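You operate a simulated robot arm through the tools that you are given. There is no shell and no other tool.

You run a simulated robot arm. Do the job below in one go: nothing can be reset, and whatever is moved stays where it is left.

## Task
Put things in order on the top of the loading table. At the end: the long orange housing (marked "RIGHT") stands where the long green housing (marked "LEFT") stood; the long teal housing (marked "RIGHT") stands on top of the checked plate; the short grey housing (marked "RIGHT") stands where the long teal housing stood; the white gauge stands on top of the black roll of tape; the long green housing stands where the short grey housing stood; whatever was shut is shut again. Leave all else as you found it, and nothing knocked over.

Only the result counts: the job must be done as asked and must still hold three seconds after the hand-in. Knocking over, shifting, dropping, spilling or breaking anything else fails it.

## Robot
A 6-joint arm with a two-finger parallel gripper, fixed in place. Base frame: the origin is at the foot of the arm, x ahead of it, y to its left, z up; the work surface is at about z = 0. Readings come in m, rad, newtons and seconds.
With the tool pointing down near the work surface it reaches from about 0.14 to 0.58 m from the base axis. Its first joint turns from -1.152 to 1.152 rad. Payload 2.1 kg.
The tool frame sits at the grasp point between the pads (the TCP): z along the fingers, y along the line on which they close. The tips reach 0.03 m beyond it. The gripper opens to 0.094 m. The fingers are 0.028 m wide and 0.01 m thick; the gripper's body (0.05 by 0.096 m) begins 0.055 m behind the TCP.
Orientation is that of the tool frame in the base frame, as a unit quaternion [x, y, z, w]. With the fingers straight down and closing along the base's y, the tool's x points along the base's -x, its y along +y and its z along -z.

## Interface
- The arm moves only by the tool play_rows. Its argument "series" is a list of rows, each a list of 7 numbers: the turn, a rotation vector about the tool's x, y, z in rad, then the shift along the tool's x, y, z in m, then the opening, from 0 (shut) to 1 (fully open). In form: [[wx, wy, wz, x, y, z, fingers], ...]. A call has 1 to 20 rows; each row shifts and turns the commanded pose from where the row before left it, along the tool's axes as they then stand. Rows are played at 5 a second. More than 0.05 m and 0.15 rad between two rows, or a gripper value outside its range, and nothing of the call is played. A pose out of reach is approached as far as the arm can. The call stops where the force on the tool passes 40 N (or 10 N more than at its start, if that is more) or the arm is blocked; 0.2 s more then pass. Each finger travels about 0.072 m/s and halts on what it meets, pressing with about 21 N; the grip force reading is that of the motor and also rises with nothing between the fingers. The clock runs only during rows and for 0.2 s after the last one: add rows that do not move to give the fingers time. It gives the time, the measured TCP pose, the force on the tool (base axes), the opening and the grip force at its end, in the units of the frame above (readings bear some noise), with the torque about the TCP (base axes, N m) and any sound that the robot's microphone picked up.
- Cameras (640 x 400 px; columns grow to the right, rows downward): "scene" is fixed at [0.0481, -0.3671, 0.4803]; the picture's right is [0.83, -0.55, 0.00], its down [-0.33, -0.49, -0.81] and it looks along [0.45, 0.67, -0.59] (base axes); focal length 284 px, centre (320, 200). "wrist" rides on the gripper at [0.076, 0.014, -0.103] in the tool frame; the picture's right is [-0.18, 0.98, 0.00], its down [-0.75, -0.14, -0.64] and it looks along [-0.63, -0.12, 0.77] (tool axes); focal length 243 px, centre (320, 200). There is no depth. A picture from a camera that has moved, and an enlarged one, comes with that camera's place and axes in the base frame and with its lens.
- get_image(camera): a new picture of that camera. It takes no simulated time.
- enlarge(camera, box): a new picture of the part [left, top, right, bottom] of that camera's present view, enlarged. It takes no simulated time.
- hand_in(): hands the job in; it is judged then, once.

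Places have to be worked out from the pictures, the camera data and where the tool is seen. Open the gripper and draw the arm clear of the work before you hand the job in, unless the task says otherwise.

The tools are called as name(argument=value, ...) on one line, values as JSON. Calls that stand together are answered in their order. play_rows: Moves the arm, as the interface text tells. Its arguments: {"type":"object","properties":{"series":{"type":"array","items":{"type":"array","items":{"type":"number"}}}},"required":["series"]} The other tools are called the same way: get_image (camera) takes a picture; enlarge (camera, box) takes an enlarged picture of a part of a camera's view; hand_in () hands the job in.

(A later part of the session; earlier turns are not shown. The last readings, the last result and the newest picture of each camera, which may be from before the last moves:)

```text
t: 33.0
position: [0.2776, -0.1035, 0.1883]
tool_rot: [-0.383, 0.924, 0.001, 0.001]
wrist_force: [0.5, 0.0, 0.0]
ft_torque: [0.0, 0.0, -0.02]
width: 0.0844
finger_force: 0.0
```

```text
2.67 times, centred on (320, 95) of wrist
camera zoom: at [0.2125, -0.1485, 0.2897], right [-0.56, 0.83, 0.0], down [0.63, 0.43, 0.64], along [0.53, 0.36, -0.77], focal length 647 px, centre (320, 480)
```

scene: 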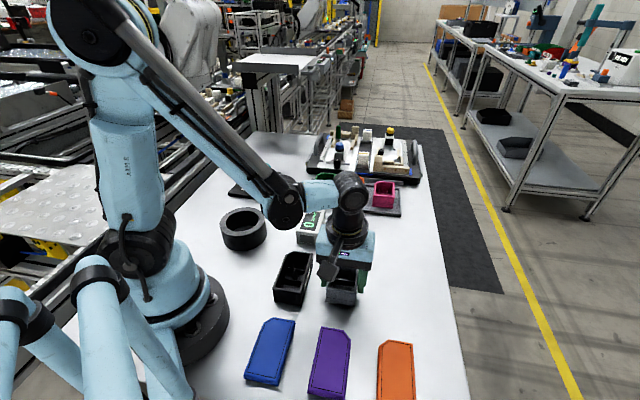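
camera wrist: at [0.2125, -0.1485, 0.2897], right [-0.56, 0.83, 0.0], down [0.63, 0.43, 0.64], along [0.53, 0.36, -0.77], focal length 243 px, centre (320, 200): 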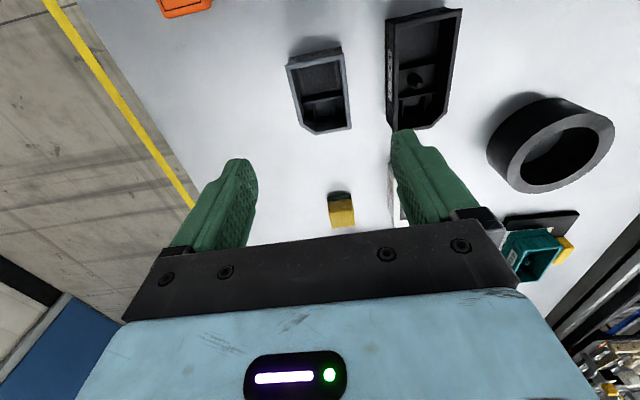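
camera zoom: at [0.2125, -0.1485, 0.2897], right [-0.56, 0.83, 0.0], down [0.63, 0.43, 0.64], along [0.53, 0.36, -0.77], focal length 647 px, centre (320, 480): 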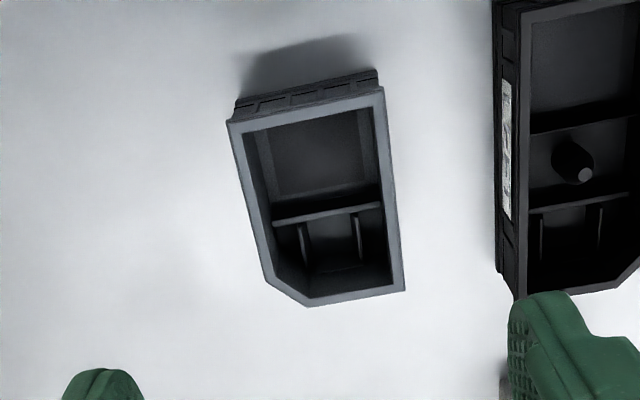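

Grey now stands at (0.2775, -0.1025), practically on the teal's old spot. I move at z ≈ 0.188 over the green housing in the tray.

play_rows(series=[[0, 0, 0, -0.02, 0.0062, 0, 0.9], [0, 0, 0, -0.0403, 0.0124, 0, 0.85], [0, 0, 0, -0.0403, 0.0124, 0, 0.8], [0, 0, 0, -0.0403, 0.0124, 0, 0.78], [0, 0, 0, -0.0403, 0.0124, 0, 0.78], [0, 0, 0, -0.0403, 0.0124, 0, 0.78], [0, 0, 0, -0.0403, 0.0124, 0, 0.78], [0, 0, 0, -0.0403, 0.0124, 0, 0.78], [0, 0, 0, -0.0206, 0.0062, 0, 0.78], [0, 0, 0, 0, 0, 0, 0.78], [0, 0, 0, 0, 0, 0, 0.78]])

get_image(camera="wrist")

enlarge(camera="wrist", box=[200, 10, 440, 160])

enlarge(camera="scene", box=[280, 100, 440, 220])

```text
t: 35.4
position: [0.4352, 0.1955, 0.1861]
tool_rot: [-0.383, 0.924, 0.001, 0.001]
wrist_force: [-0.2, -0.6, 0.1]
ft_torque: [0.01, 0.0, 0.01]
width: 0.0733
finger_force: 0.0
```

```text
taken
camera wrist: at [0.3705, 0.1512, 0.2877], right [-0.56, 0.83, 0.0], down [0.63, 0.43, 0.64], along [0.53, 0.36, -0.77], focal length 243 px, centre (320, 200)
```

wrist: 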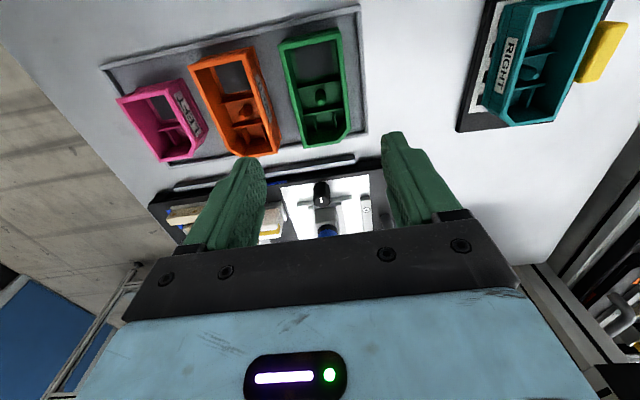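

```text
2.67 times, centred on (320, 85) of wrist
camera zoom: at [0.3705, 0.1512, 0.2877], right [-0.56, 0.83, 0.0], down [0.63, 0.43, 0.64], along [0.53, 0.36, -0.77], focal length 647 px, centre (320, 507)
```

zoom: 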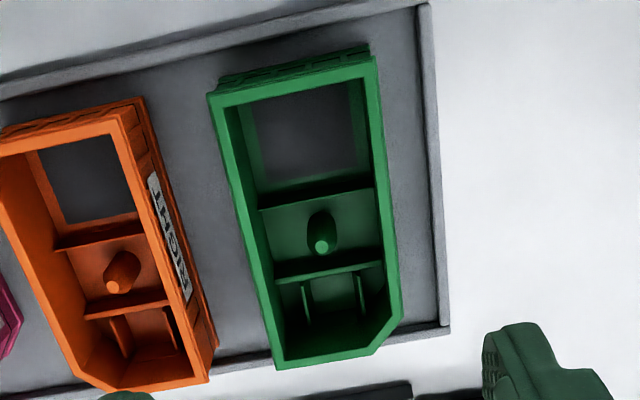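

```text
3.33 times, centred on (360, 160) of scene
camera zoom: at [0.0481, -0.3671, 0.4803], right [0.83, -0.55, 0.0], down [-0.33, -0.49, -0.81], along [0.45, 0.67, -0.59], focal length 945 px, centre (187, 333)
```

zoom: 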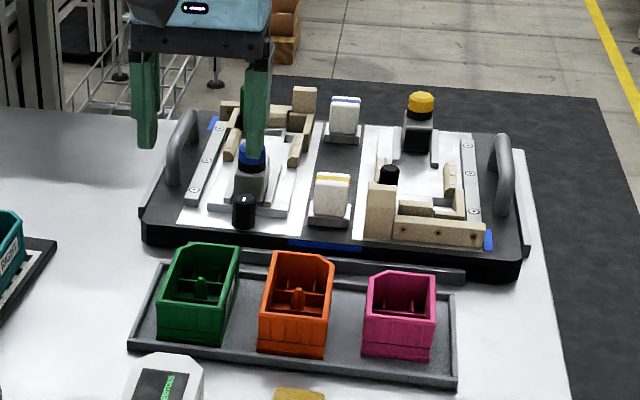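

Green is centred at (0.434, 0.194) and the tool is within 1 mm. I narrow the opening to ~0.068 m (tray end rim is near), descend to z ≈ 0.075 and check.

play_rows(series=[[0, 0, 0, 0.0007, -0.0005, 0, 0.72], [0, 0, 0, 0, 0, 0.045, 0.72], [0, 0, 0, 0, 0, 0.045, 0.72], [0, 0, 0, 0, 0, 0.022, 0.72], [0, 0, 0, 0, 0, 0, 0.72], [0, 0, 0, 0, 0, 0, 0.72]])

get_image(camera="wrist")

enlarge(camera="wrist", box=[200, 50, 440, 200])

enlarge(camera="scene", box=[280, 130, 420, 230])

```text
t: 36.8
position: [0.4357, 0.1939, 0.0767]
tool_rot: [-0.383, 0.924, 0.0, 0.001]
wrist_force: [-0.2, -0.6, 0.1]
ft_torque: [-0.03, 0.02, -0.01]
width: 0.0679
finger_force: 0.0
```

```text
taken
camera wrist: at [0.3703, 0.1502, 0.1777], right [-0.56, 0.83, 0.0], down [0.63, 0.43, 0.64], along [0.53, 0.36, -0.77], focal length 243 px, centre (320, 200)
```

wrist: 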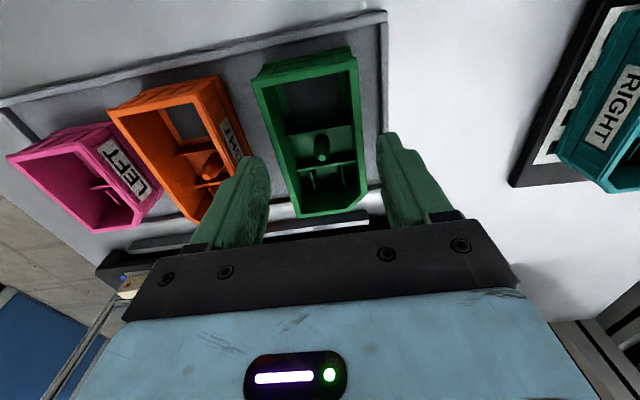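

```text
2.67 times, centred on (320, 125) of wrist
camera zoom: at [0.3703, 0.1502, 0.1777], right [-0.56, 0.83, 0.0], down [0.63, 0.43, 0.64], along [0.53, 0.36, -0.77], focal length 647 px, centre (320, 400)
```

zoom: 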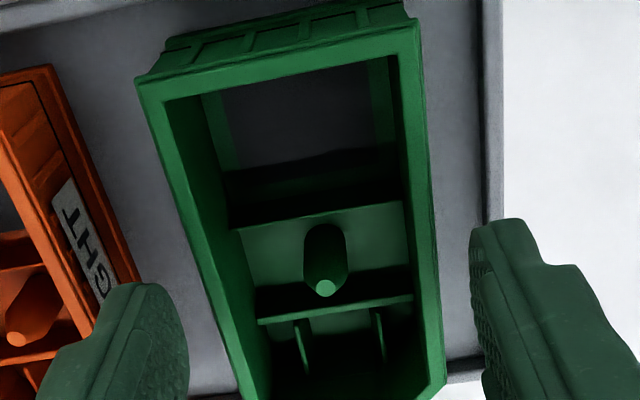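

```text
4.00 times, centred on (350, 180) of scene
camera zoom: at [0.0481, -0.3671, 0.4803], right [0.83, -0.55, 0.0], down [-0.33, -0.49, -0.81], along [0.45, 0.67, -0.59], focal length 1134 px, centre (200, 280)
```

zoom: 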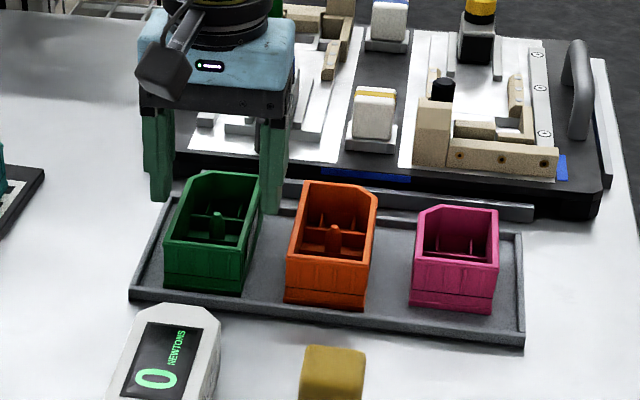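

Both fingers clear the orange housing and the tray rim; green is centred at (0.434, 0.1945). I go down to TCP z ≈ 0.048 (tips above the rim) and close.

play_rows(series=[[0, 0, 0, 0, 0, 0.015, 0.72], [0, 0, 0, 0, 0, 0.0127, 0.72], [0, 0, 0, 0, 0, 0, 0.72], [0, 0, 0, 0, 0, 0, 0.6], [0, 0, 0, 0, 0, 0, 0.4], [0, 0, 0, 0, 0, 0, 0], [0, 0, 0, 0, 0, 0, 0], [0, 0, 0, 0, 0, 0, 0]])

get_image(camera="wrist")

enlarge(camera="scene", box=[280, 130, 420, 230])

```text
t: 38.6
position: [0.434, 0.192, 0.047]
tool_rot: [-0.383, 0.924, 0.0, 0.001]
wrist_force: [-0.9, 0.8, 35.9]
ft_torque: [0.01, 0.11, 0.03]
width: 0.0539
finger_force: 20.9
```

```text
taken
camera wrist: at [0.3696, 0.1494, 0.1501], right [-0.56, 0.83, 0.0], down [0.63, 0.43, 0.64], along [0.53, 0.36, -0.77], focal length 243 px, centre (320, 200)
```

wrist: 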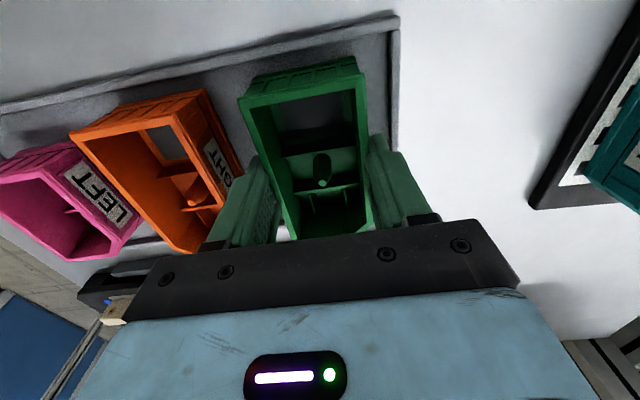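

```text
4.00 times, centred on (350, 180) of scene
camera zoom: at [0.0479, -0.3672, 0.4803], right [0.83, -0.55, 0.0], down [-0.33, -0.49, -0.81], along [0.45, 0.67, -0.59], focal length 1134 px, centre (200, 280)
```

zoom: 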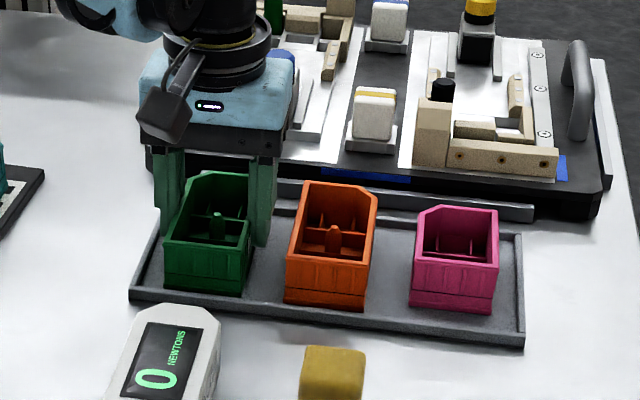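

The grip closed on the narrower upper wall (0.054 m), and the tips are pressing on the base ledge, giving 36 N upward. I lift 2 mm gently to relieve that and check.

play_rows(series=[[0, 0, 0, 0, 0, -0.001, 0], [0, 0, 0, 0, 0, -0.001, 0], [0, 0, 0, 0, 0, 0, 0]])

```text
t: 39.4
position: [0.4341, 0.1934, 0.0506]
tool_rot: [-0.382, 0.924, -0.001, 0.001]
wrist_force: [0.5, 0.1, 0.8]
ft_torque: [0.02, 0.02, 0.01]
width: 0.054
finger_force: 20.6
```

Force is back to zero with the grip holding. I lift to z ≈ 0.19.

play_rows(series=[[0, 0, 0, 0, 0, -0.005, 0], [0, 0, 0, 0, 0, -0.015, 0], [0, 0, 0, 0, 0, -0.03, 0], [0, 0, 0, 0, 0, -0.045, 0], [0, 0, 0, 0, 0, -0.045, 0], [0, 0, 0, 0, 0, 0, 0], [0, 0, 0, 0, 0, 0, 0]])

get_image(camera="wrist")

enlarge(camera="scene", box=[240, 80, 440, 230])

```text
t: 41.0
position: [0.4362, 0.1918, 0.1895]
tool_rot: [-0.383, 0.924, -0.001, 0.0]
wrist_force: [-0.1, 0.5, -1.0]
ft_torque: [-0.03, 0.01, 0.04]
width: 0.0539
finger_force: 20.4
```

```text
taken
camera wrist: at [0.3713, 0.1482, 0.2918], right [-0.56, 0.83, 0.0], down [0.63, 0.43, 0.64], along [0.53, 0.36, -0.77], focal length 243 px, centre (320, 200)
```

wrist: 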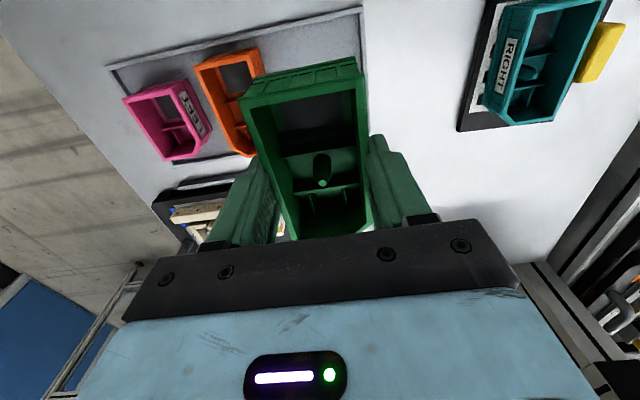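

```text
2.67 times, centred on (340, 155) of scene
camera zoom: at [0.0481, -0.3671, 0.4803], right [0.83, -0.55, 0.0], down [-0.33, -0.49, -0.81], along [0.45, 0.67, -0.59], focal length 756 px, centre (267, 320)
```

zoom: 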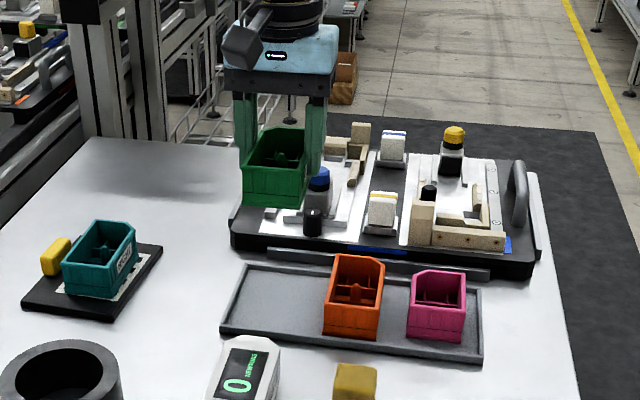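

Green is held level and the tray looks unmoved. I enlarge the wrist view to measure where the green sits relative to the tool.

enlarge(camera="wrist", box=[216, 40, 408, 160])

```text
3.33 times, centred on (312, 100) of wrist
camera zoom: at [0.3713, 0.1482, 0.2918], right [-0.56, 0.83, 0.0], down [0.63, 0.43, 0.64], along [0.53, 0.36, -0.77], focal length 809 px, centre (347, 533)
```

zoom: 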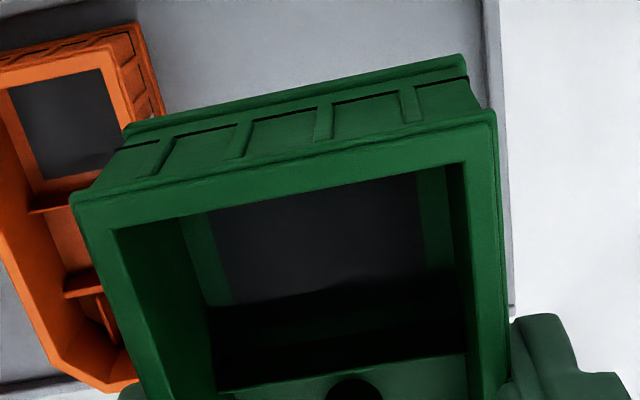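

The green's centre coincides with the TCP. I carry it to above the grey's old place at (0.349, -0.173).

play_rows(series=[[0, 0, 0, 0.02, -0.01235, 0, 0], [0, 0, 0, 0.03994, -0.02467, 0, 0], [0, 0, 0, 0.03994, -0.02467, 0, 0], [0, 0, 0, 0.03994, -0.02467, 0, 0], [0, 0, 0, 0.03994, -0.02467, 0, 0], [0, 0, 0, 0.03994, -0.02467, 0, 0], [0, 0, 0, 0.03994, -0.02467, 0, 0], [0, 0, 0, 0.03994, -0.02467, 0, 0], [0, 0, 0, 0.01994, -0.01235, 0, 0], [0, 0, 0, 0, 0, 0, 0], [0, 0, 0, 0, 0, 0, 0], [0, 0, 0, 0, 0, 0, 0]])

get_image(camera="wrist")

get_image(camera="scene")

```text
t: 43.6
position: [0.3515, -0.1725, 0.1907]
tool_rot: [-0.383, 0.924, 0.0, 0.001]
wrist_force: [0.1, 0.9, -0.9]
ft_torque: [0.0, -0.02, 0.01]
width: 0.0538
finger_force: 20.7
```

```text
taken
camera wrist: at [0.2869, -0.2165, 0.2914], right [-0.56, 0.83, 0.0], down [0.63, 0.43, 0.64], along [0.53, 0.36, -0.77], focal length 243 px, centre (320, 200)
```

wrist: 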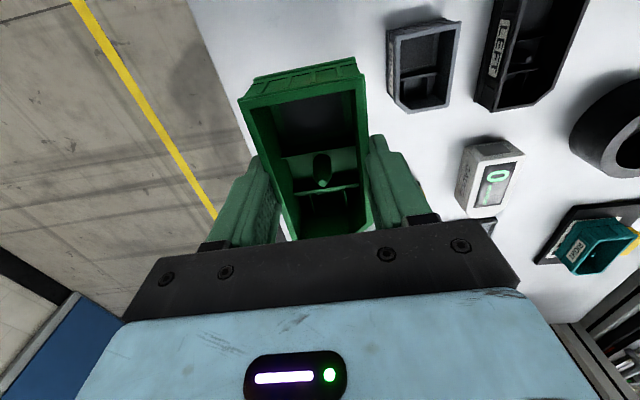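

```text
taken
```

scene: 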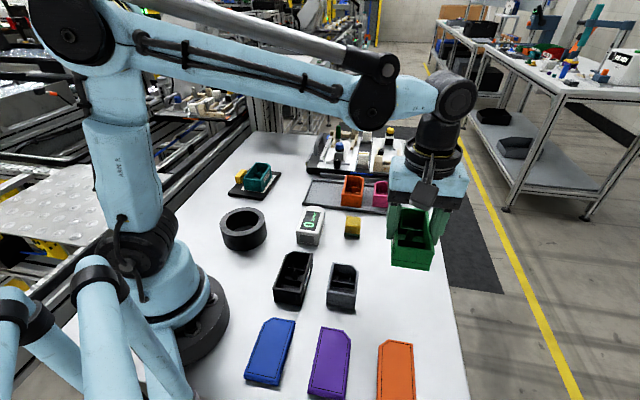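

It is within ~2 mm of the spot. I lower to z ≈ 0.056 and re-check the position there.

play_rows(series=[[0, 0, 0, 0.0012, 0.0006, 0, 0], [0, 0, 0, 0, 0, 0.045, 0], [0, 0, 0, 0, 0, 0.045, 0], [0, 0, 0, 0, 0, 0.03, 0], [0, 0, 0, 0, 0, 0.014, 0], [0, 0, 0, 0, 0, 0, 0], [0, 0, 0, 0, 0, 0, 0]])

enlarge(camera="scene", box=[340, 230, 460, 330])

get_image(camera="wrist")

```text
t: 45.2
position: [0.3491, -0.175, 0.0552]
tool_rot: [-0.382, 0.924, 0.0, 0.001]
wrist_force: [-0.4, -0.1, -1.7]
ft_torque: [-0.03, 0.0, 0.02]
width: 0.0537
finger_force: 21.1
```

```text
4.00 times, centred on (400, 280) of scene
camera zoom: at [0.0481, -0.3671, 0.4803], right [0.83, -0.55, 0.0], down [-0.33, -0.49, -0.81], along [0.45, 0.67, -0.59], focal length 1134 px, centre (0, -120)
```

zoom: 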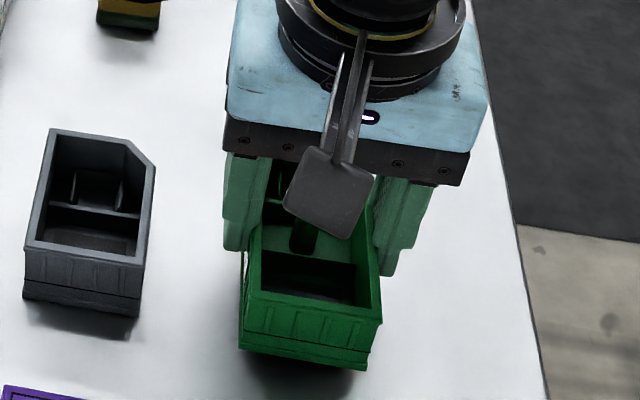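

```text
taken
camera wrist: at [0.2845, -0.2182, 0.1567], right [-0.56, 0.83, 0.0], down [0.63, 0.43, 0.64], along [0.53, 0.36, -0.77], focal length 243 px, centre (320, 200)
```

wrist: 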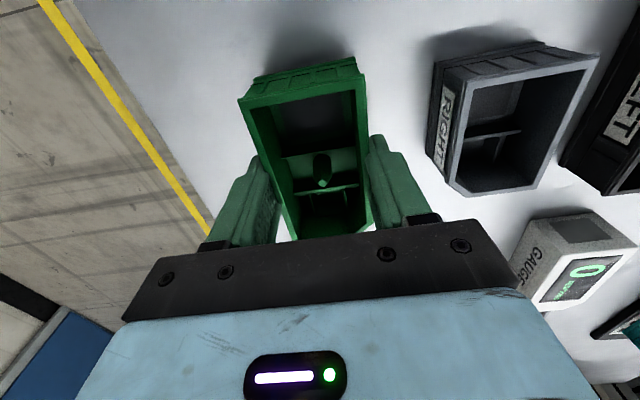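

Position is within ~1.5 mm; I trim and step down toward contact.

play_rows(series=[[0, 0, 0, -0.0012, 0.0005, 0, 0], [0, 0, 0, 0, 0, 0.003, 0], [0, 0, 0, 0, 0, 0.003, 0], [0, 0, 0, 0, 0, 0.001, 0], [0, 0, 0, 0, 0, 0, 0]])

```text
t: 46.4
position: [0.3481, -0.1717, 0.0502]
tool_rot: [-0.383, 0.924, 0.0, 0.001]
wrist_force: [0.0, 0.2, -0.5]
ft_torque: [0.02, 0.01, -0.04]
width: 0.0535
finger_force: 21.1
```

play_rows(series=[[0, 0, 0, 0, 0, 0.001, 0], [0, 0, 0, 0, 0, 0.001, 0], [0, 0, 0, 0, 0, 0, 0]])

```text
t: 47.2
position: [0.3486, -0.1723, 0.0479]
tool_rot: [-0.383, 0.924, 0.0, 0.0]
wrist_force: [0.3, -0.1, -0.7]
ft_torque: [-0.01, -0.01, 0.04]
width: 0.0536
finger_force: 21.2
```

play_rows(series=[[0, 0, 0, 0, 0, 0.001, 0], [0, 0, 0, 0, 0, 0, 0]])

```text
t: 47.8
position: [0.3488, -0.1702, 0.0465]
tool_rot: [-0.383, 0.924, 0.0, 0.001]
wrist_force: [-0.3, 0.1, -1.6]
ft_torque: [0.02, 0.03, -0.01]
width: 0.0538
finger_force: 21.1
```

play_rows(series=[[0, 0, 0, 0, 0, 0.001, 0], [0, 0, 0, 0, 0, 0, 0]])

enlarge(camera="scene", box=[370, 270, 450, 330])

```text
t: 48.4
position: [0.3491, -0.17, 0.0463]
tool_rot: [-0.383, 0.924, 0.0, 0.001]
wrist_force: [0.1, 0.5, -1.3]
ft_torque: [-0.02, 0.03, -0.02]
width: 0.0536
finger_force: 20.4
```

```text
6.67 times, centred on (410, 300) of scene
camera zoom: at [0.0481, -0.3671, 0.4803], right [0.83, -0.55, 0.0], down [-0.33, -0.49, -0.81], along [0.45, 0.67, -0.59], focal length 1891 px, centre (-280, -467)
```

zoom: 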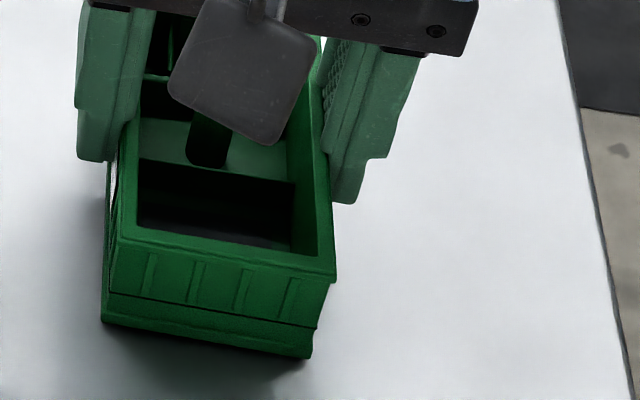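

play_rows(series=[[0, 0, 0, 0.001, -0.001, 0, 0], [0, 0, 0, 0, 0, 0.001, 0], [0, 0, 0, 0, 0, 0, 0]])

enlarge(camera="wrist", box=[216, 40, 408, 160])

```text
t: 49.2
position: [0.3477, -0.1723, 0.0457]
tool_rot: [-0.383, 0.924, 0.0, 0.001]
wrist_force: [-0.3, 1.0, -1.0]
ft_torque: [0.01, -0.01, -0.01]
width: 0.0534
finger_force: 21.1
```

```text
3.33 times, centred on (312, 100) of wrist
camera zoom: at [0.2836, -0.2159, 0.1465], right [-0.56, 0.83, 0.0], down [0.63, 0.43, 0.64], along [0.53, 0.36, -0.77], focal length 809 px, centre (347, 533)
```

zoom: 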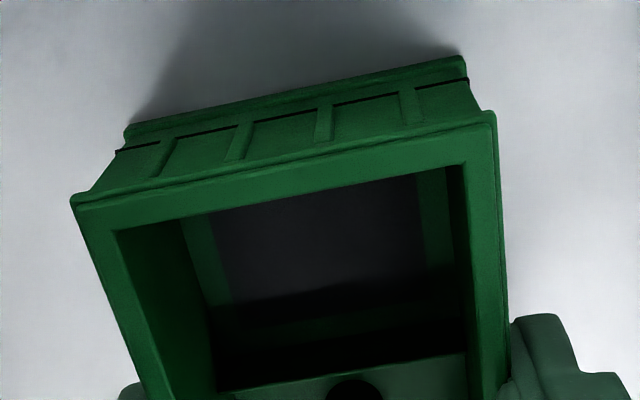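

play_rows(series=[[0, 0, 0, -0.0009, -0.0009, 0, 0], [0, 0, 0, 0, 0, 0.001, 0], [0, 0, 0, 0, 0, 0, 0]])

```text
t: 50.1
position: [0.3487, -0.1728, 0.0449]
tool_rot: [-0.383, 0.924, 0.0, 0.001]
wrist_force: [-0.2, -0.2, 9.6]
ft_torque: [0.01, -0.13, -0.03]
width: 0.0535
finger_force: 20.9
stopped in row 3: the force on the tool passed its limit at 41 N (the readings are from after the stop); the commanded pose is now the measured one
```

Contact made (the limit stopped the row; force now 9.6 N) with the tool at (0.349, -0.173). I open in steps and rise.

play_rows(series=[[0, 0, 0, 0, 0, 0, 0.64], [0, 0, 0, 0, 0, 0, 0.75], [0, 0, 0, 0, 0, 0, 0.85], [0, 0, 0, 0, 0, 0, 0.85], [0, 0, 0, 0, 0, 0, 0.85]])

get_image(camera="wrist")

enlarge(camera="scene", box=[340, 230, 460, 330])

```text
t: 51.3
position: [0.3489, -0.1725, 0.0427]
tool_rot: [-0.383, 0.924, 0.001, 0.001]
wrist_force: [-0.4, -0.1, 0.1]
ft_torque: [-0.01, -0.02, 0.0]
width: 0.0798
finger_force: 0.1
```

```text
taken
camera wrist: at [0.2848, -0.2167, 0.146], right [-0.57, 0.82, 0.0], down [0.63, 0.43, 0.64], along [0.53, 0.36, -0.77], focal length 243 px, centre (320, 200)
```

wrist: 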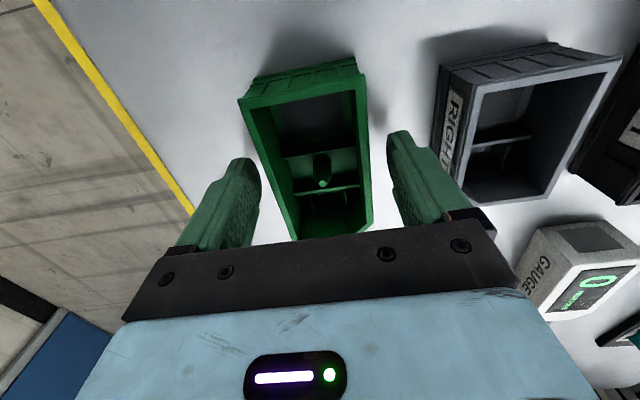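

```text
4.00 times, centred on (400, 280) of scene
camera zoom: at [0.0481, -0.3671, 0.4803], right [0.83, -0.55, 0.0], down [-0.33, -0.49, -0.81], along [0.45, 0.67, -0.59], focal length 1134 px, centre (0, -120)
```

zoom: 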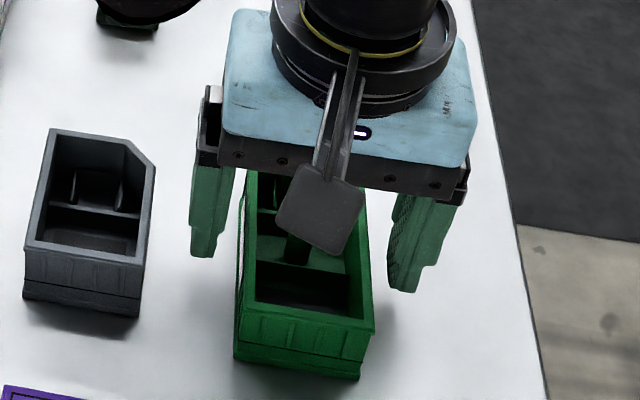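

Green stands at about (0.349, -0.173). I rise to z ≈ 0.19 and travel to the orange housing at about (0.493, 0.136).

play_rows(series=[[0, 0, 0, 0, 0, -0.01, 0.85], [0, 0, 0, 0, 0, -0.04, 0.85], [0, 0, 0, 0, 0, -0.049, 0.85], [0, 0, 0, 0, 0, -0.048, 0.85], [0, 0, 0, -0.02, 0.00725, 0, 0.8], [0, 0, 0, -0.04004, 0.0145, 0, 0.75], [0, 0, 0, -0.04004, 0.0145, 0, 0.72], [0, 0, 0, -0.04004, 0.0145, 0, 0.72], [0, 0, 0, -0.04004, 0.0145, 0, 0.72], [0, 0, 0, -0.04004, 0.0145, 0, 0.72], [0, 0, 0, -0.04004, 0.0145, 0, 0.72], [0, 0, 0, -0.04004, 0.0145, 0, 0.72], [0, 0, 0, -0.02, 0.00725, 0, 0.72], [0, 0, 0, 0, 0, 0, 0.72], [0, 0, 0, 0, 0, 0, 0.72]])

get_image(camera="wrist")

enlarge(camera="wrist", box=[200, 10, 440, 160])

get_image(camera="scene")

```text
t: 54.5
position: [0.4958, 0.1341, 0.1913]
tool_rot: [-0.382, 0.924, 0.001, 0.0]
wrist_force: [-0.2, -0.2, 0.9]
ft_torque: [-0.01, 0.0, -0.03]
width: 0.0679
finger_force: 0.0
```

```text
taken
camera wrist: at [0.4308, 0.09, 0.2935], right [-0.56, 0.83, 0.0], down [0.63, 0.43, 0.64], along [0.53, 0.36, -0.77], focal length 243 px, centre (320, 200)
```

wrist: 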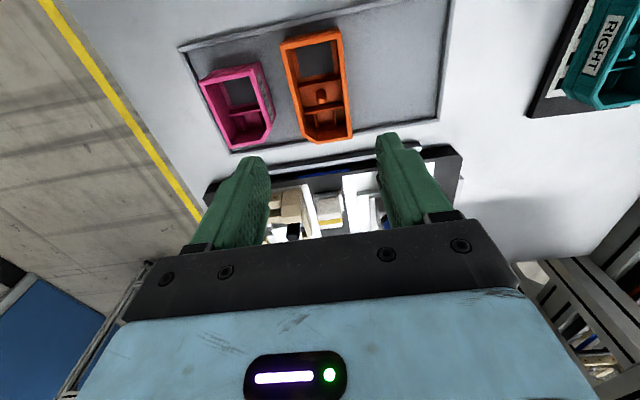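

```text
2.67 times, centred on (320, 85) of wrist
camera zoom: at [0.4308, 0.09, 0.2935], right [-0.56, 0.83, 0.0], down [0.63, 0.43, 0.64], along [0.53, 0.36, -0.77], focal length 647 px, centre (320, 507)
```

zoom: 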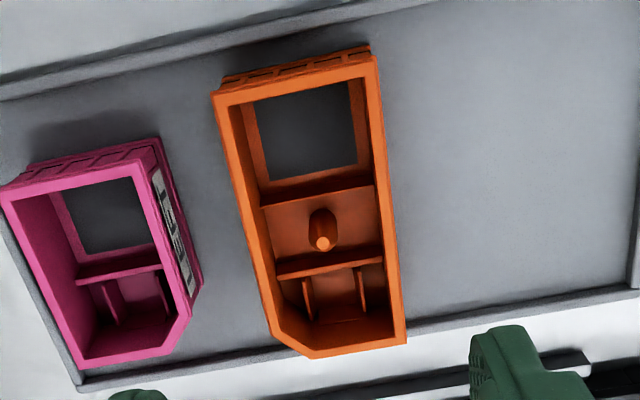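

```text
taken
```

scene: 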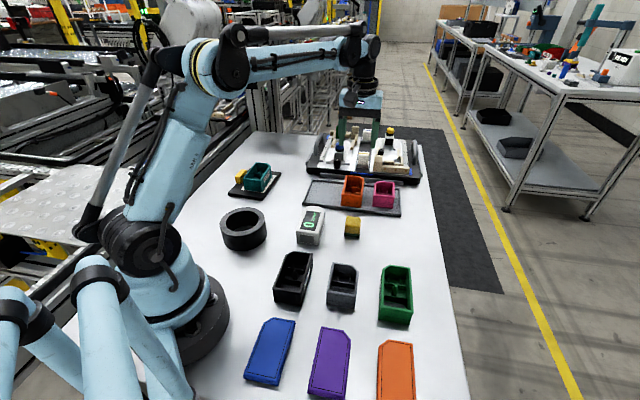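

The green now stands in the row. Orange measures (0.493, 0.134), tool within ~1.5 mm. I trim, keep the narrow opening and descend to z ≈ 0.075 to check clearance to pink.

play_rows(series=[[0, 0, 0, 0.0008, 0.0011, 0, 0.72], [0, 0, 0, 0, 0, 0.045, 0.72], [0, 0, 0, 0, 0, 0.045, 0.72], [0, 0, 0, 0, 0, 0.025, 0.72], [0, 0, 0, 0, 0, 0, 0.72], [0, 0, 0, 0, 0, 0, 0.72]])

enlarge(camera="wrist", box=[200, 50, 440, 200])

enlarge(camera="scene", box=[280, 130, 420, 230])

```text
t: 55.9
position: [0.4925, 0.1374, 0.0777]
tool_rot: [-0.382, 0.924, 0.001, 0.001]
wrist_force: [-0.4, -0.1, -0.2]
ft_torque: [-0.01, -0.02, -0.02]
width: 0.0676
finger_force: 0.0
```

```text
2.67 times, centred on (320, 125) of wrist
camera zoom: at [0.4288, 0.0928, 0.1795], right [-0.57, 0.82, 0.0], down [0.63, 0.43, 0.64], along [0.53, 0.36, -0.77], focal length 647 px, centre (320, 400)
```

zoom: 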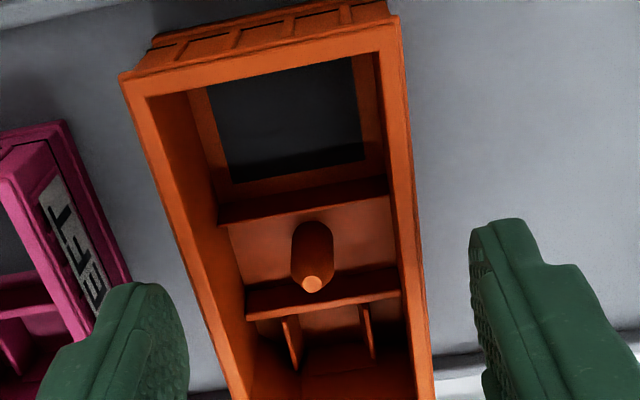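

```text
4.00 times, centred on (350, 180) of scene
camera zoom: at [0.0481, -0.3671, 0.4803], right [0.83, -0.55, 0.0], down [-0.33, -0.49, -0.81], along [0.45, 0.67, -0.59], focal length 1134 px, centre (200, 280)
```

zoom: 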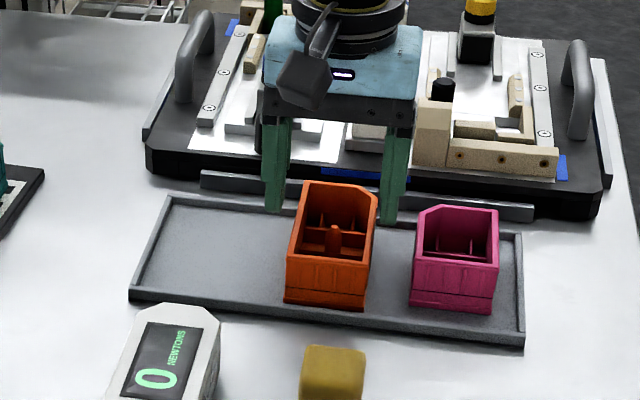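

The orange sits ~3 mm to the left of the finger centre; pink's wall is ~1.2 cm beyond the finger. I correct sideways 3 mm and descend to z ≈ 0.052, then look.

play_rows(series=[[0, 0, 0, 0.0012, -0.003, 0, 0.72], [0, 0, 0, 0, 0, 0, 0.72], [0, 0, 0, 0, 0, 0.012, 0.72], [0, 0, 0, 0, 0, 0.011, 0.72], [0, 0, 0, 0, 0, 0, 0.72], [0, 0, 0, 0, 0, 0, 0.72]])

enlarge(camera="wrist", box=[200, 50, 440, 200])

enlarge(camera="scene", box=[310, 145, 410, 215])

```text
t: 57.3
position: [0.4921, 0.1338, 0.0525]
tool_rot: [-0.382, 0.924, 0.001, 0.0]
wrist_force: [1.2, 0.7, 0.3]
ft_torque: [-0.01, -0.02, 0.01]
width: 0.0675
finger_force: 0.1
```

```text
2.67 times, centred on (320, 125) of wrist
camera zoom: at [0.429, 0.0896, 0.1542], right [-0.57, 0.82, 0.0], down [0.63, 0.43, 0.64], along [0.53, 0.36, -0.77], focal length 647 px, centre (320, 400)
```

zoom: 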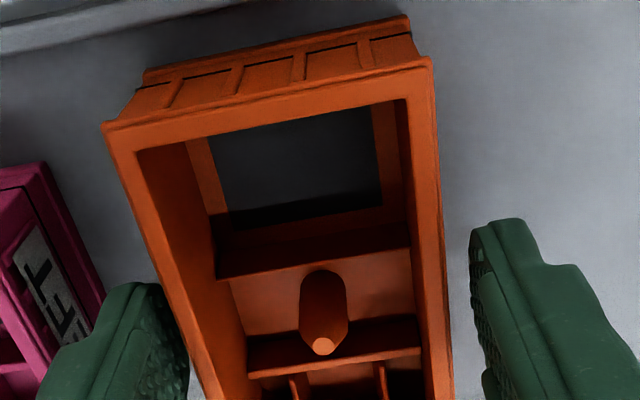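

```text
5.71 times, centred on (360, 180) of scene
camera zoom: at [0.0481, -0.3671, 0.4803], right [0.83, -0.55, 0.0], down [-0.33, -0.49, -0.81], along [0.45, 0.67, -0.59], focal length 1621 px, centre (91, 314)
```

zoom: 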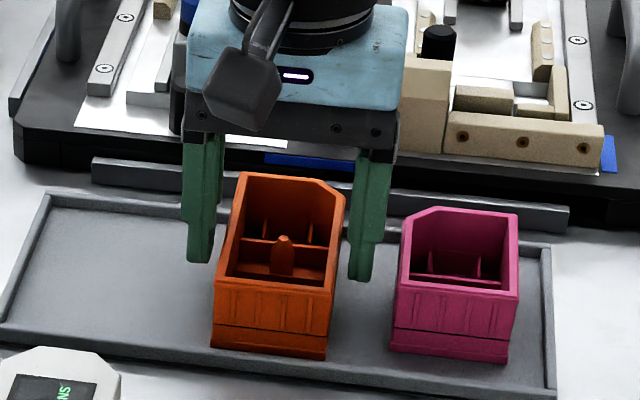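

Ray geometry shows the orange centred to within ~0.6 mm between the fingers. I close on it.

play_rows(series=[[0, 0, 0, 0, 0, 0, 0.65], [0, 0, 0, 0, 0, 0, 0.5], [0, 0, 0, 0, 0, 0, 0], [0, 0, 0, 0, 0, 0, 0], [0, 0, 0, 0, 0, 0, 0]])

```text
t: 58.5
position: [0.4932, 0.1338, 0.0533]
tool_rot: [-0.383, 0.924, 0.001, 0.001]
wrist_force: [0.9, 0.3, -1.0]
ft_torque: [-0.07, -0.05, 0.03]
width: 0.0535
finger_force: 20.8
```

Clean grip at 0.0535 m without side load. I lift 8 cm, shift it ~8.5 cm along the tray to the green's old spot (0.434, 0.1945).

play_rows(series=[[0, 0, 0, 0, 0, -0.005, 0], [0, 0, 0, 0, 0, -0.025, 0], [0, 0, 0, 0, 0, -0.04, 0], [0, 0, 0, 0, 0, -0.01, 0], [0, 0, 0, -0.0004, 0.018, 0, 0], [0, 0, 0, -0.0005, 0.03, 0, 0], [0, 0, 0, -0.0005, 0.0236, 0, 0], [0, 0, 0, 0, 0.013, 0, 0], [0, 0, 0, 0, 0, 0, 0], [0, 0, 0, 0, 0, 0, 0]])

get_image(camera="wrist")

enlarge(camera="scene", box=[280, 110, 420, 230])

```text
t: 60.7
position: [0.4341, 0.193, 0.1332]
tool_rot: [-0.383, 0.924, 0.001, 0.0]
wrist_force: [-0.2, 0.3, -1.6]
ft_torque: [0.01, -0.02, 0.0]
width: 0.0531
finger_force: 20.9
```

```text
taken
camera wrist: at [0.3702, 0.1485, 0.2349], right [-0.56, 0.83, 0.0], down [0.63, 0.43, 0.64], along [0.53, 0.36, -0.77], focal length 243 px, centre (320, 200)
```

wrist: 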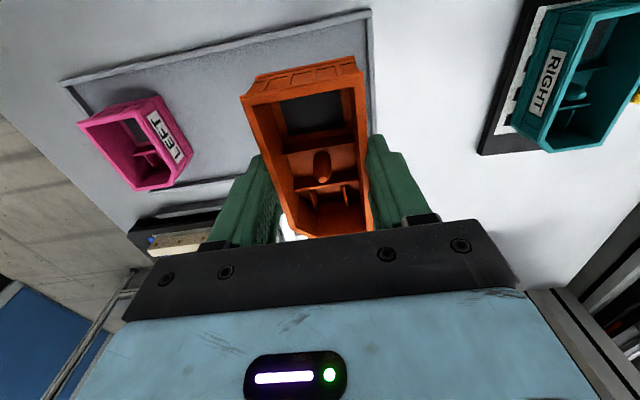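

```text
3.33 times, centred on (350, 170) of scene
camera zoom: at [0.0481, -0.3671, 0.4803], right [0.83, -0.55, 0.0], down [-0.33, -0.49, -0.81], along [0.45, 0.67, -0.59], focal length 945 px, centre (220, 300)
```

zoom: 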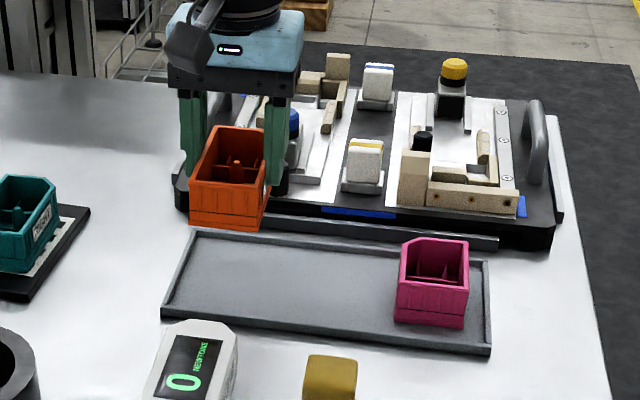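

It hovers over the spot within ~2 mm. I trim and lower to ~6 mm above the contact height.

play_rows(series=[[0, 0, 0, -0.0012, 0.001, 0, 0], [0, 0, 0, 0, 0, 0.035, 0], [0, 0, 0, 0, 0, 0.03, 0], [0, 0, 0, 0, 0, 0.009, 0], [0, 0, 0, 0, 0, 0, 0], [0, 0, 0, 0, 0, 0, 0]])

get_image(camera="wrist")

enlarge(camera="scene", box=[280, 140, 420, 230])

```text
t: 62.1
position: [0.4346, 0.1947, 0.0597]
tool_rot: [-0.384, 0.923, 0.001, 0.0]
wrist_force: [0.2, 0.0, 0.0]
ft_torque: [0.01, -0.01, 0.0]
width: 0.0534
finger_force: 21.0
```

```text
taken
camera wrist: at [0.3704, 0.1504, 0.1608], right [-0.57, 0.82, 0.0], down [0.63, 0.43, 0.64], along [0.53, 0.36, -0.77], focal length 243 px, centre (320, 200)
```

wrist: 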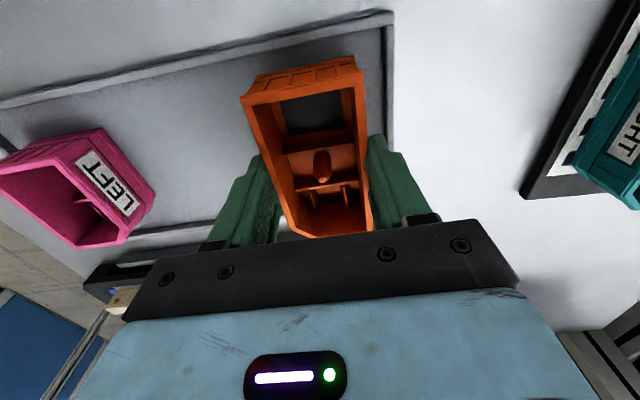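

```text
4.44 times, centred on (350, 185) of scene
camera zoom: at [0.0481, -0.3671, 0.4803], right [0.83, -0.55, 0.0], down [-0.33, -0.49, -0.81], along [0.45, 0.67, -0.59], focal length 1260 px, centre (187, 267)
```

zoom: 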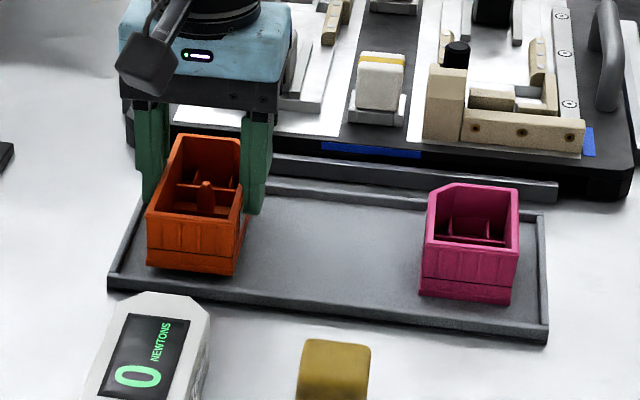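

Position is right on target. I step down carefully.

play_rows(series=[[0, 0, 0, 0, 0, 0.002, 0], [0, 0, 0, 0, 0, 0.0015, 0], [0, 0, 0, 0, 0, 0, 0]])

```text
t: 62.9
position: [0.4353, 0.1954, 0.0544]
tool_rot: [-0.383, 0.924, 0.001, 0.001]
wrist_force: [0.7, 0.5, -0.7]
ft_torque: [0.03, -0.04, 0.04]
width: 0.0537
finger_force: 20.8
```

play_rows(series=[[0, 0, 0, 0, 0, 0.0008, 0], [0, 0, 0, 0, 0, 0.0007, 0], [0, 0, 0, 0, 0, 0, 0]])

```text
t: 63.7
position: [0.433, 0.196, 0.055]
tool_rot: [-0.383, 0.924, 0.001, -0.001]
wrist_force: [-0.3, 0.9, -2.1]
ft_torque: [-0.04, 0.02, -0.01]
width: 0.0536
finger_force: 20.9
```

play_rows(series=[[0, 0, 0, 0, 0, 0.0007, 0], [0, 0, 0, 0, 0, 0, 0]])

```text
t: 64.3
position: [0.4353, 0.1963, 0.0544]
tool_rot: [-0.383, 0.924, 0.001, 0.0]
wrist_force: [1.2, 0.2, -1.2]
ft_torque: [-0.02, 0.0, -0.02]
width: 0.0534
finger_force: 21.1
```

play_rows(series=[[0, 0, 0, 0, 0, 0.0007, 0], [0, 0, 0, 0, 0, 0, 0]])

enlarge(camera="wrist", box=[216, 0, 408, 120])

enlarge(camera="scene", box=[295, 150, 365, 215])

```text
t: 64.9
position: [0.4356, 0.1945, 0.0538]
tool_rot: [-0.383, 0.924, 0.001, 0.0]
wrist_force: [-0.1, 0.9, -1.8]
ft_torque: [-0.03, 0.01, 0.03]
width: 0.0532
finger_force: 21.2
```

```text
3.33 times, centred on (312, 60) of wrist
camera zoom: at [0.3707, 0.1507, 0.1553], right [-0.57, 0.82, 0.0], down [0.63, 0.43, 0.64], along [0.53, 0.36, -0.77], focal length 809 px, centre (347, 667)
```

zoom: 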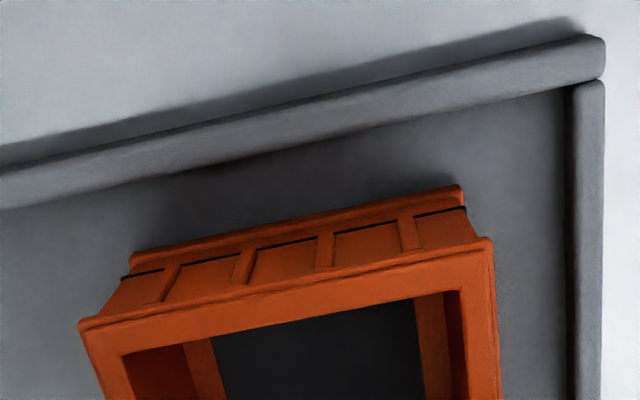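

```text
6.15 times, centred on (330, 182) of scene
camera zoom: at [0.0481, -0.3671, 0.4803], right [0.83, -0.55, 0.0], down [-0.33, -0.49, -0.81], along [0.45, 0.67, -0.59], focal length 1745 px, centre (258, 308)
```

zoom: 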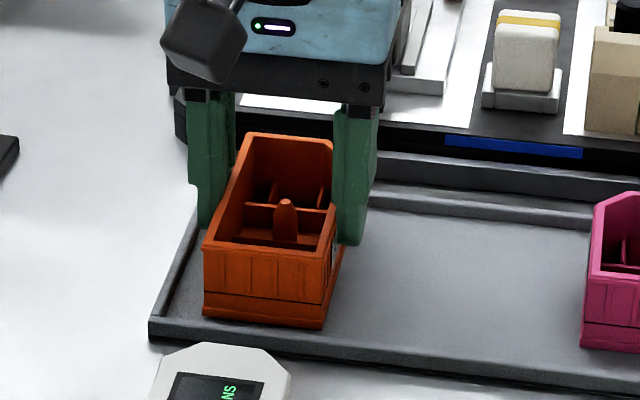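

play_rows(series=[[0, 0, 0, 0, 0, 0.0007, 0], [0, 0, 0, 0, 0, 0, 0]])

```text
t: 65.5
position: [0.4344, 0.1933, 0.0525]
tool_rot: [-0.383, 0.924, 0.002, 0.0]
wrist_force: [0.2, 0.0, -0.9]
ft_torque: [0.0, 0.04, -0.02]
width: 0.0535
finger_force: 20.8
```

play_rows(series=[[0, 0, 0, 0, 0, 0.0007, 0], [0, 0, 0, 0, 0, 0, 0]])

```text
t: 66.1
position: [0.4351, 0.1956, 0.0529]
tool_rot: [-0.383, 0.924, 0.002, 0.001]
wrist_force: [-0.9, 0.0, 6.4]
ft_torque: [-0.03, -0.15, 0.02]
width: 0.0535
finger_force: 20.5
```

First contact (6.4 N). One small step more to seat it, then open just to 0.068 m so that the fingers stay clear of the tray rim.

play_rows(series=[[0, 0, 0, 0, 0, 0.0004, 0], [0, 0, 0, 0, 0, 0, 0.6], [0, 0, 0, 0, 0, 0, 0.7], [0, 0, 0, 0, 0, 0, 0.72], [0, 0, 0, 0, 0, 0, 0.72]])

enlarge(camera="wrist", box=[200, 10, 440, 160])

enlarge(camera="scene", box=[295, 150, 365, 215])

```text
t: 67.3
position: [0.4351, 0.1942, 0.0521]
tool_rot: [-0.383, 0.924, 0.002, 0.001]
wrist_force: [0.7, 0.1, -0.2]
ft_torque: [-0.04, 0.02, 0.0]
width: 0.0679
finger_force: 0.0
```

```text
2.67 times, centred on (320, 85) of wrist
camera zoom: at [0.3707, 0.1504, 0.1534], right [-0.57, 0.82, 0.0], down [0.63, 0.43, 0.64], along [0.53, 0.36, -0.77], focal length 647 px, centre (320, 507)
```

zoom: 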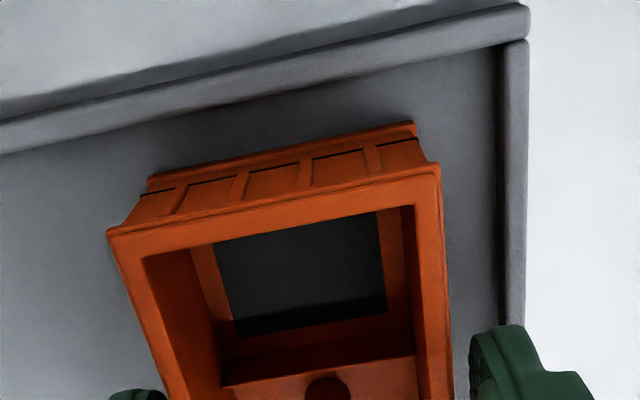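

```text
6.15 times, centred on (330, 182) of scene
camera zoom: at [0.0481, -0.3671, 0.4803], right [0.83, -0.55, 0.0], down [-0.33, -0.49, -0.81], along [0.45, 0.67, -0.59], focal length 1745 px, centre (258, 308)
```

zoom: 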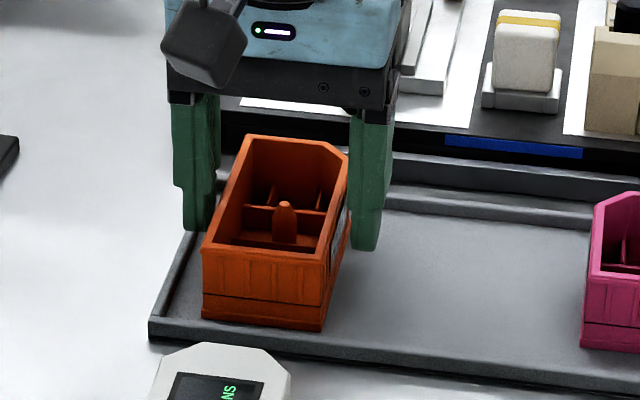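

Orange stands in the green's place in the tray. I rise to z ≈ 0.2, then move back over the gauge and the tape roll to measure them.

play_rows(series=[[0, 0, 0, 0, 0, -0.01, 0.72], [0, 0, 0, 0, 0, -0.04, 0.72], [0, 0, 0, 0, 0, -0.05, 0.8], [0, 0, 0, 0, 0, -0.05, 0.9], [0, 0, 0, 0.0396, 0.001, -0.02, 1], [0, 0, 0, 0.0396, 0.001, -0.02, 1], [0, 0, 0, 0.0396, 0.001, -0.02, 1], [0, 0, 0, 0.0396, 0.001, -0.02, 1], [0, 0, 0, 0, 0, 0, 1], [0, 0, 0, 0, 0, 0, 1]])

get_image(camera="wrist")

enlarge(camera="wrist", box=[260, 0, 500, 150])

get_image(camera="scene")

```text
t: 69.5
position: [0.3165, 0.0854, 0.2844]
tool_rot: [-0.382, 0.924, 0.001, 0.0]
wrist_force: [0.1, -0.3, -0.7]
ft_torque: [0.01, 0.0, -0.02]
width: 0.0943
finger_force: 0.0
```

```text
taken
camera wrist: at [0.2526, 0.0413, 0.3854], right [-0.57, 0.82, 0.0], down [0.63, 0.43, 0.64], along [0.53, 0.36, -0.77], focal length 243 px, centre (320, 200)
```

wrist: 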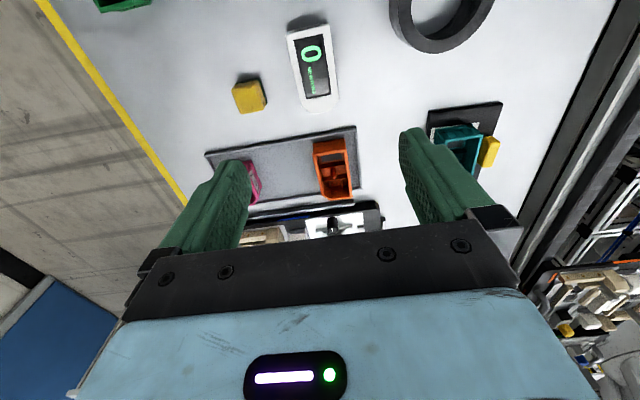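

```text
2.67 times, centred on (380, 75) of wrist
camera zoom: at [0.2526, 0.0413, 0.3854], right [-0.57, 0.82, 0.0], down [0.63, 0.43, 0.64], along [0.53, 0.36, -0.77], focal length 647 px, centre (160, 533)
```

zoom: 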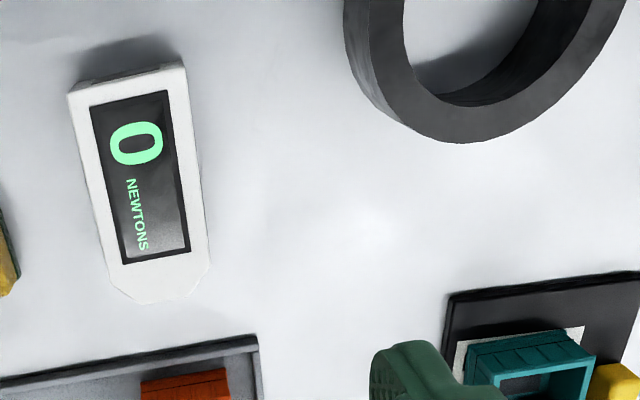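

```text
taken
```

scene: 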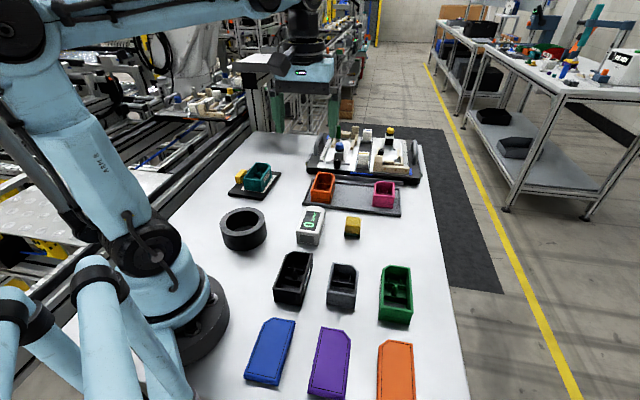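

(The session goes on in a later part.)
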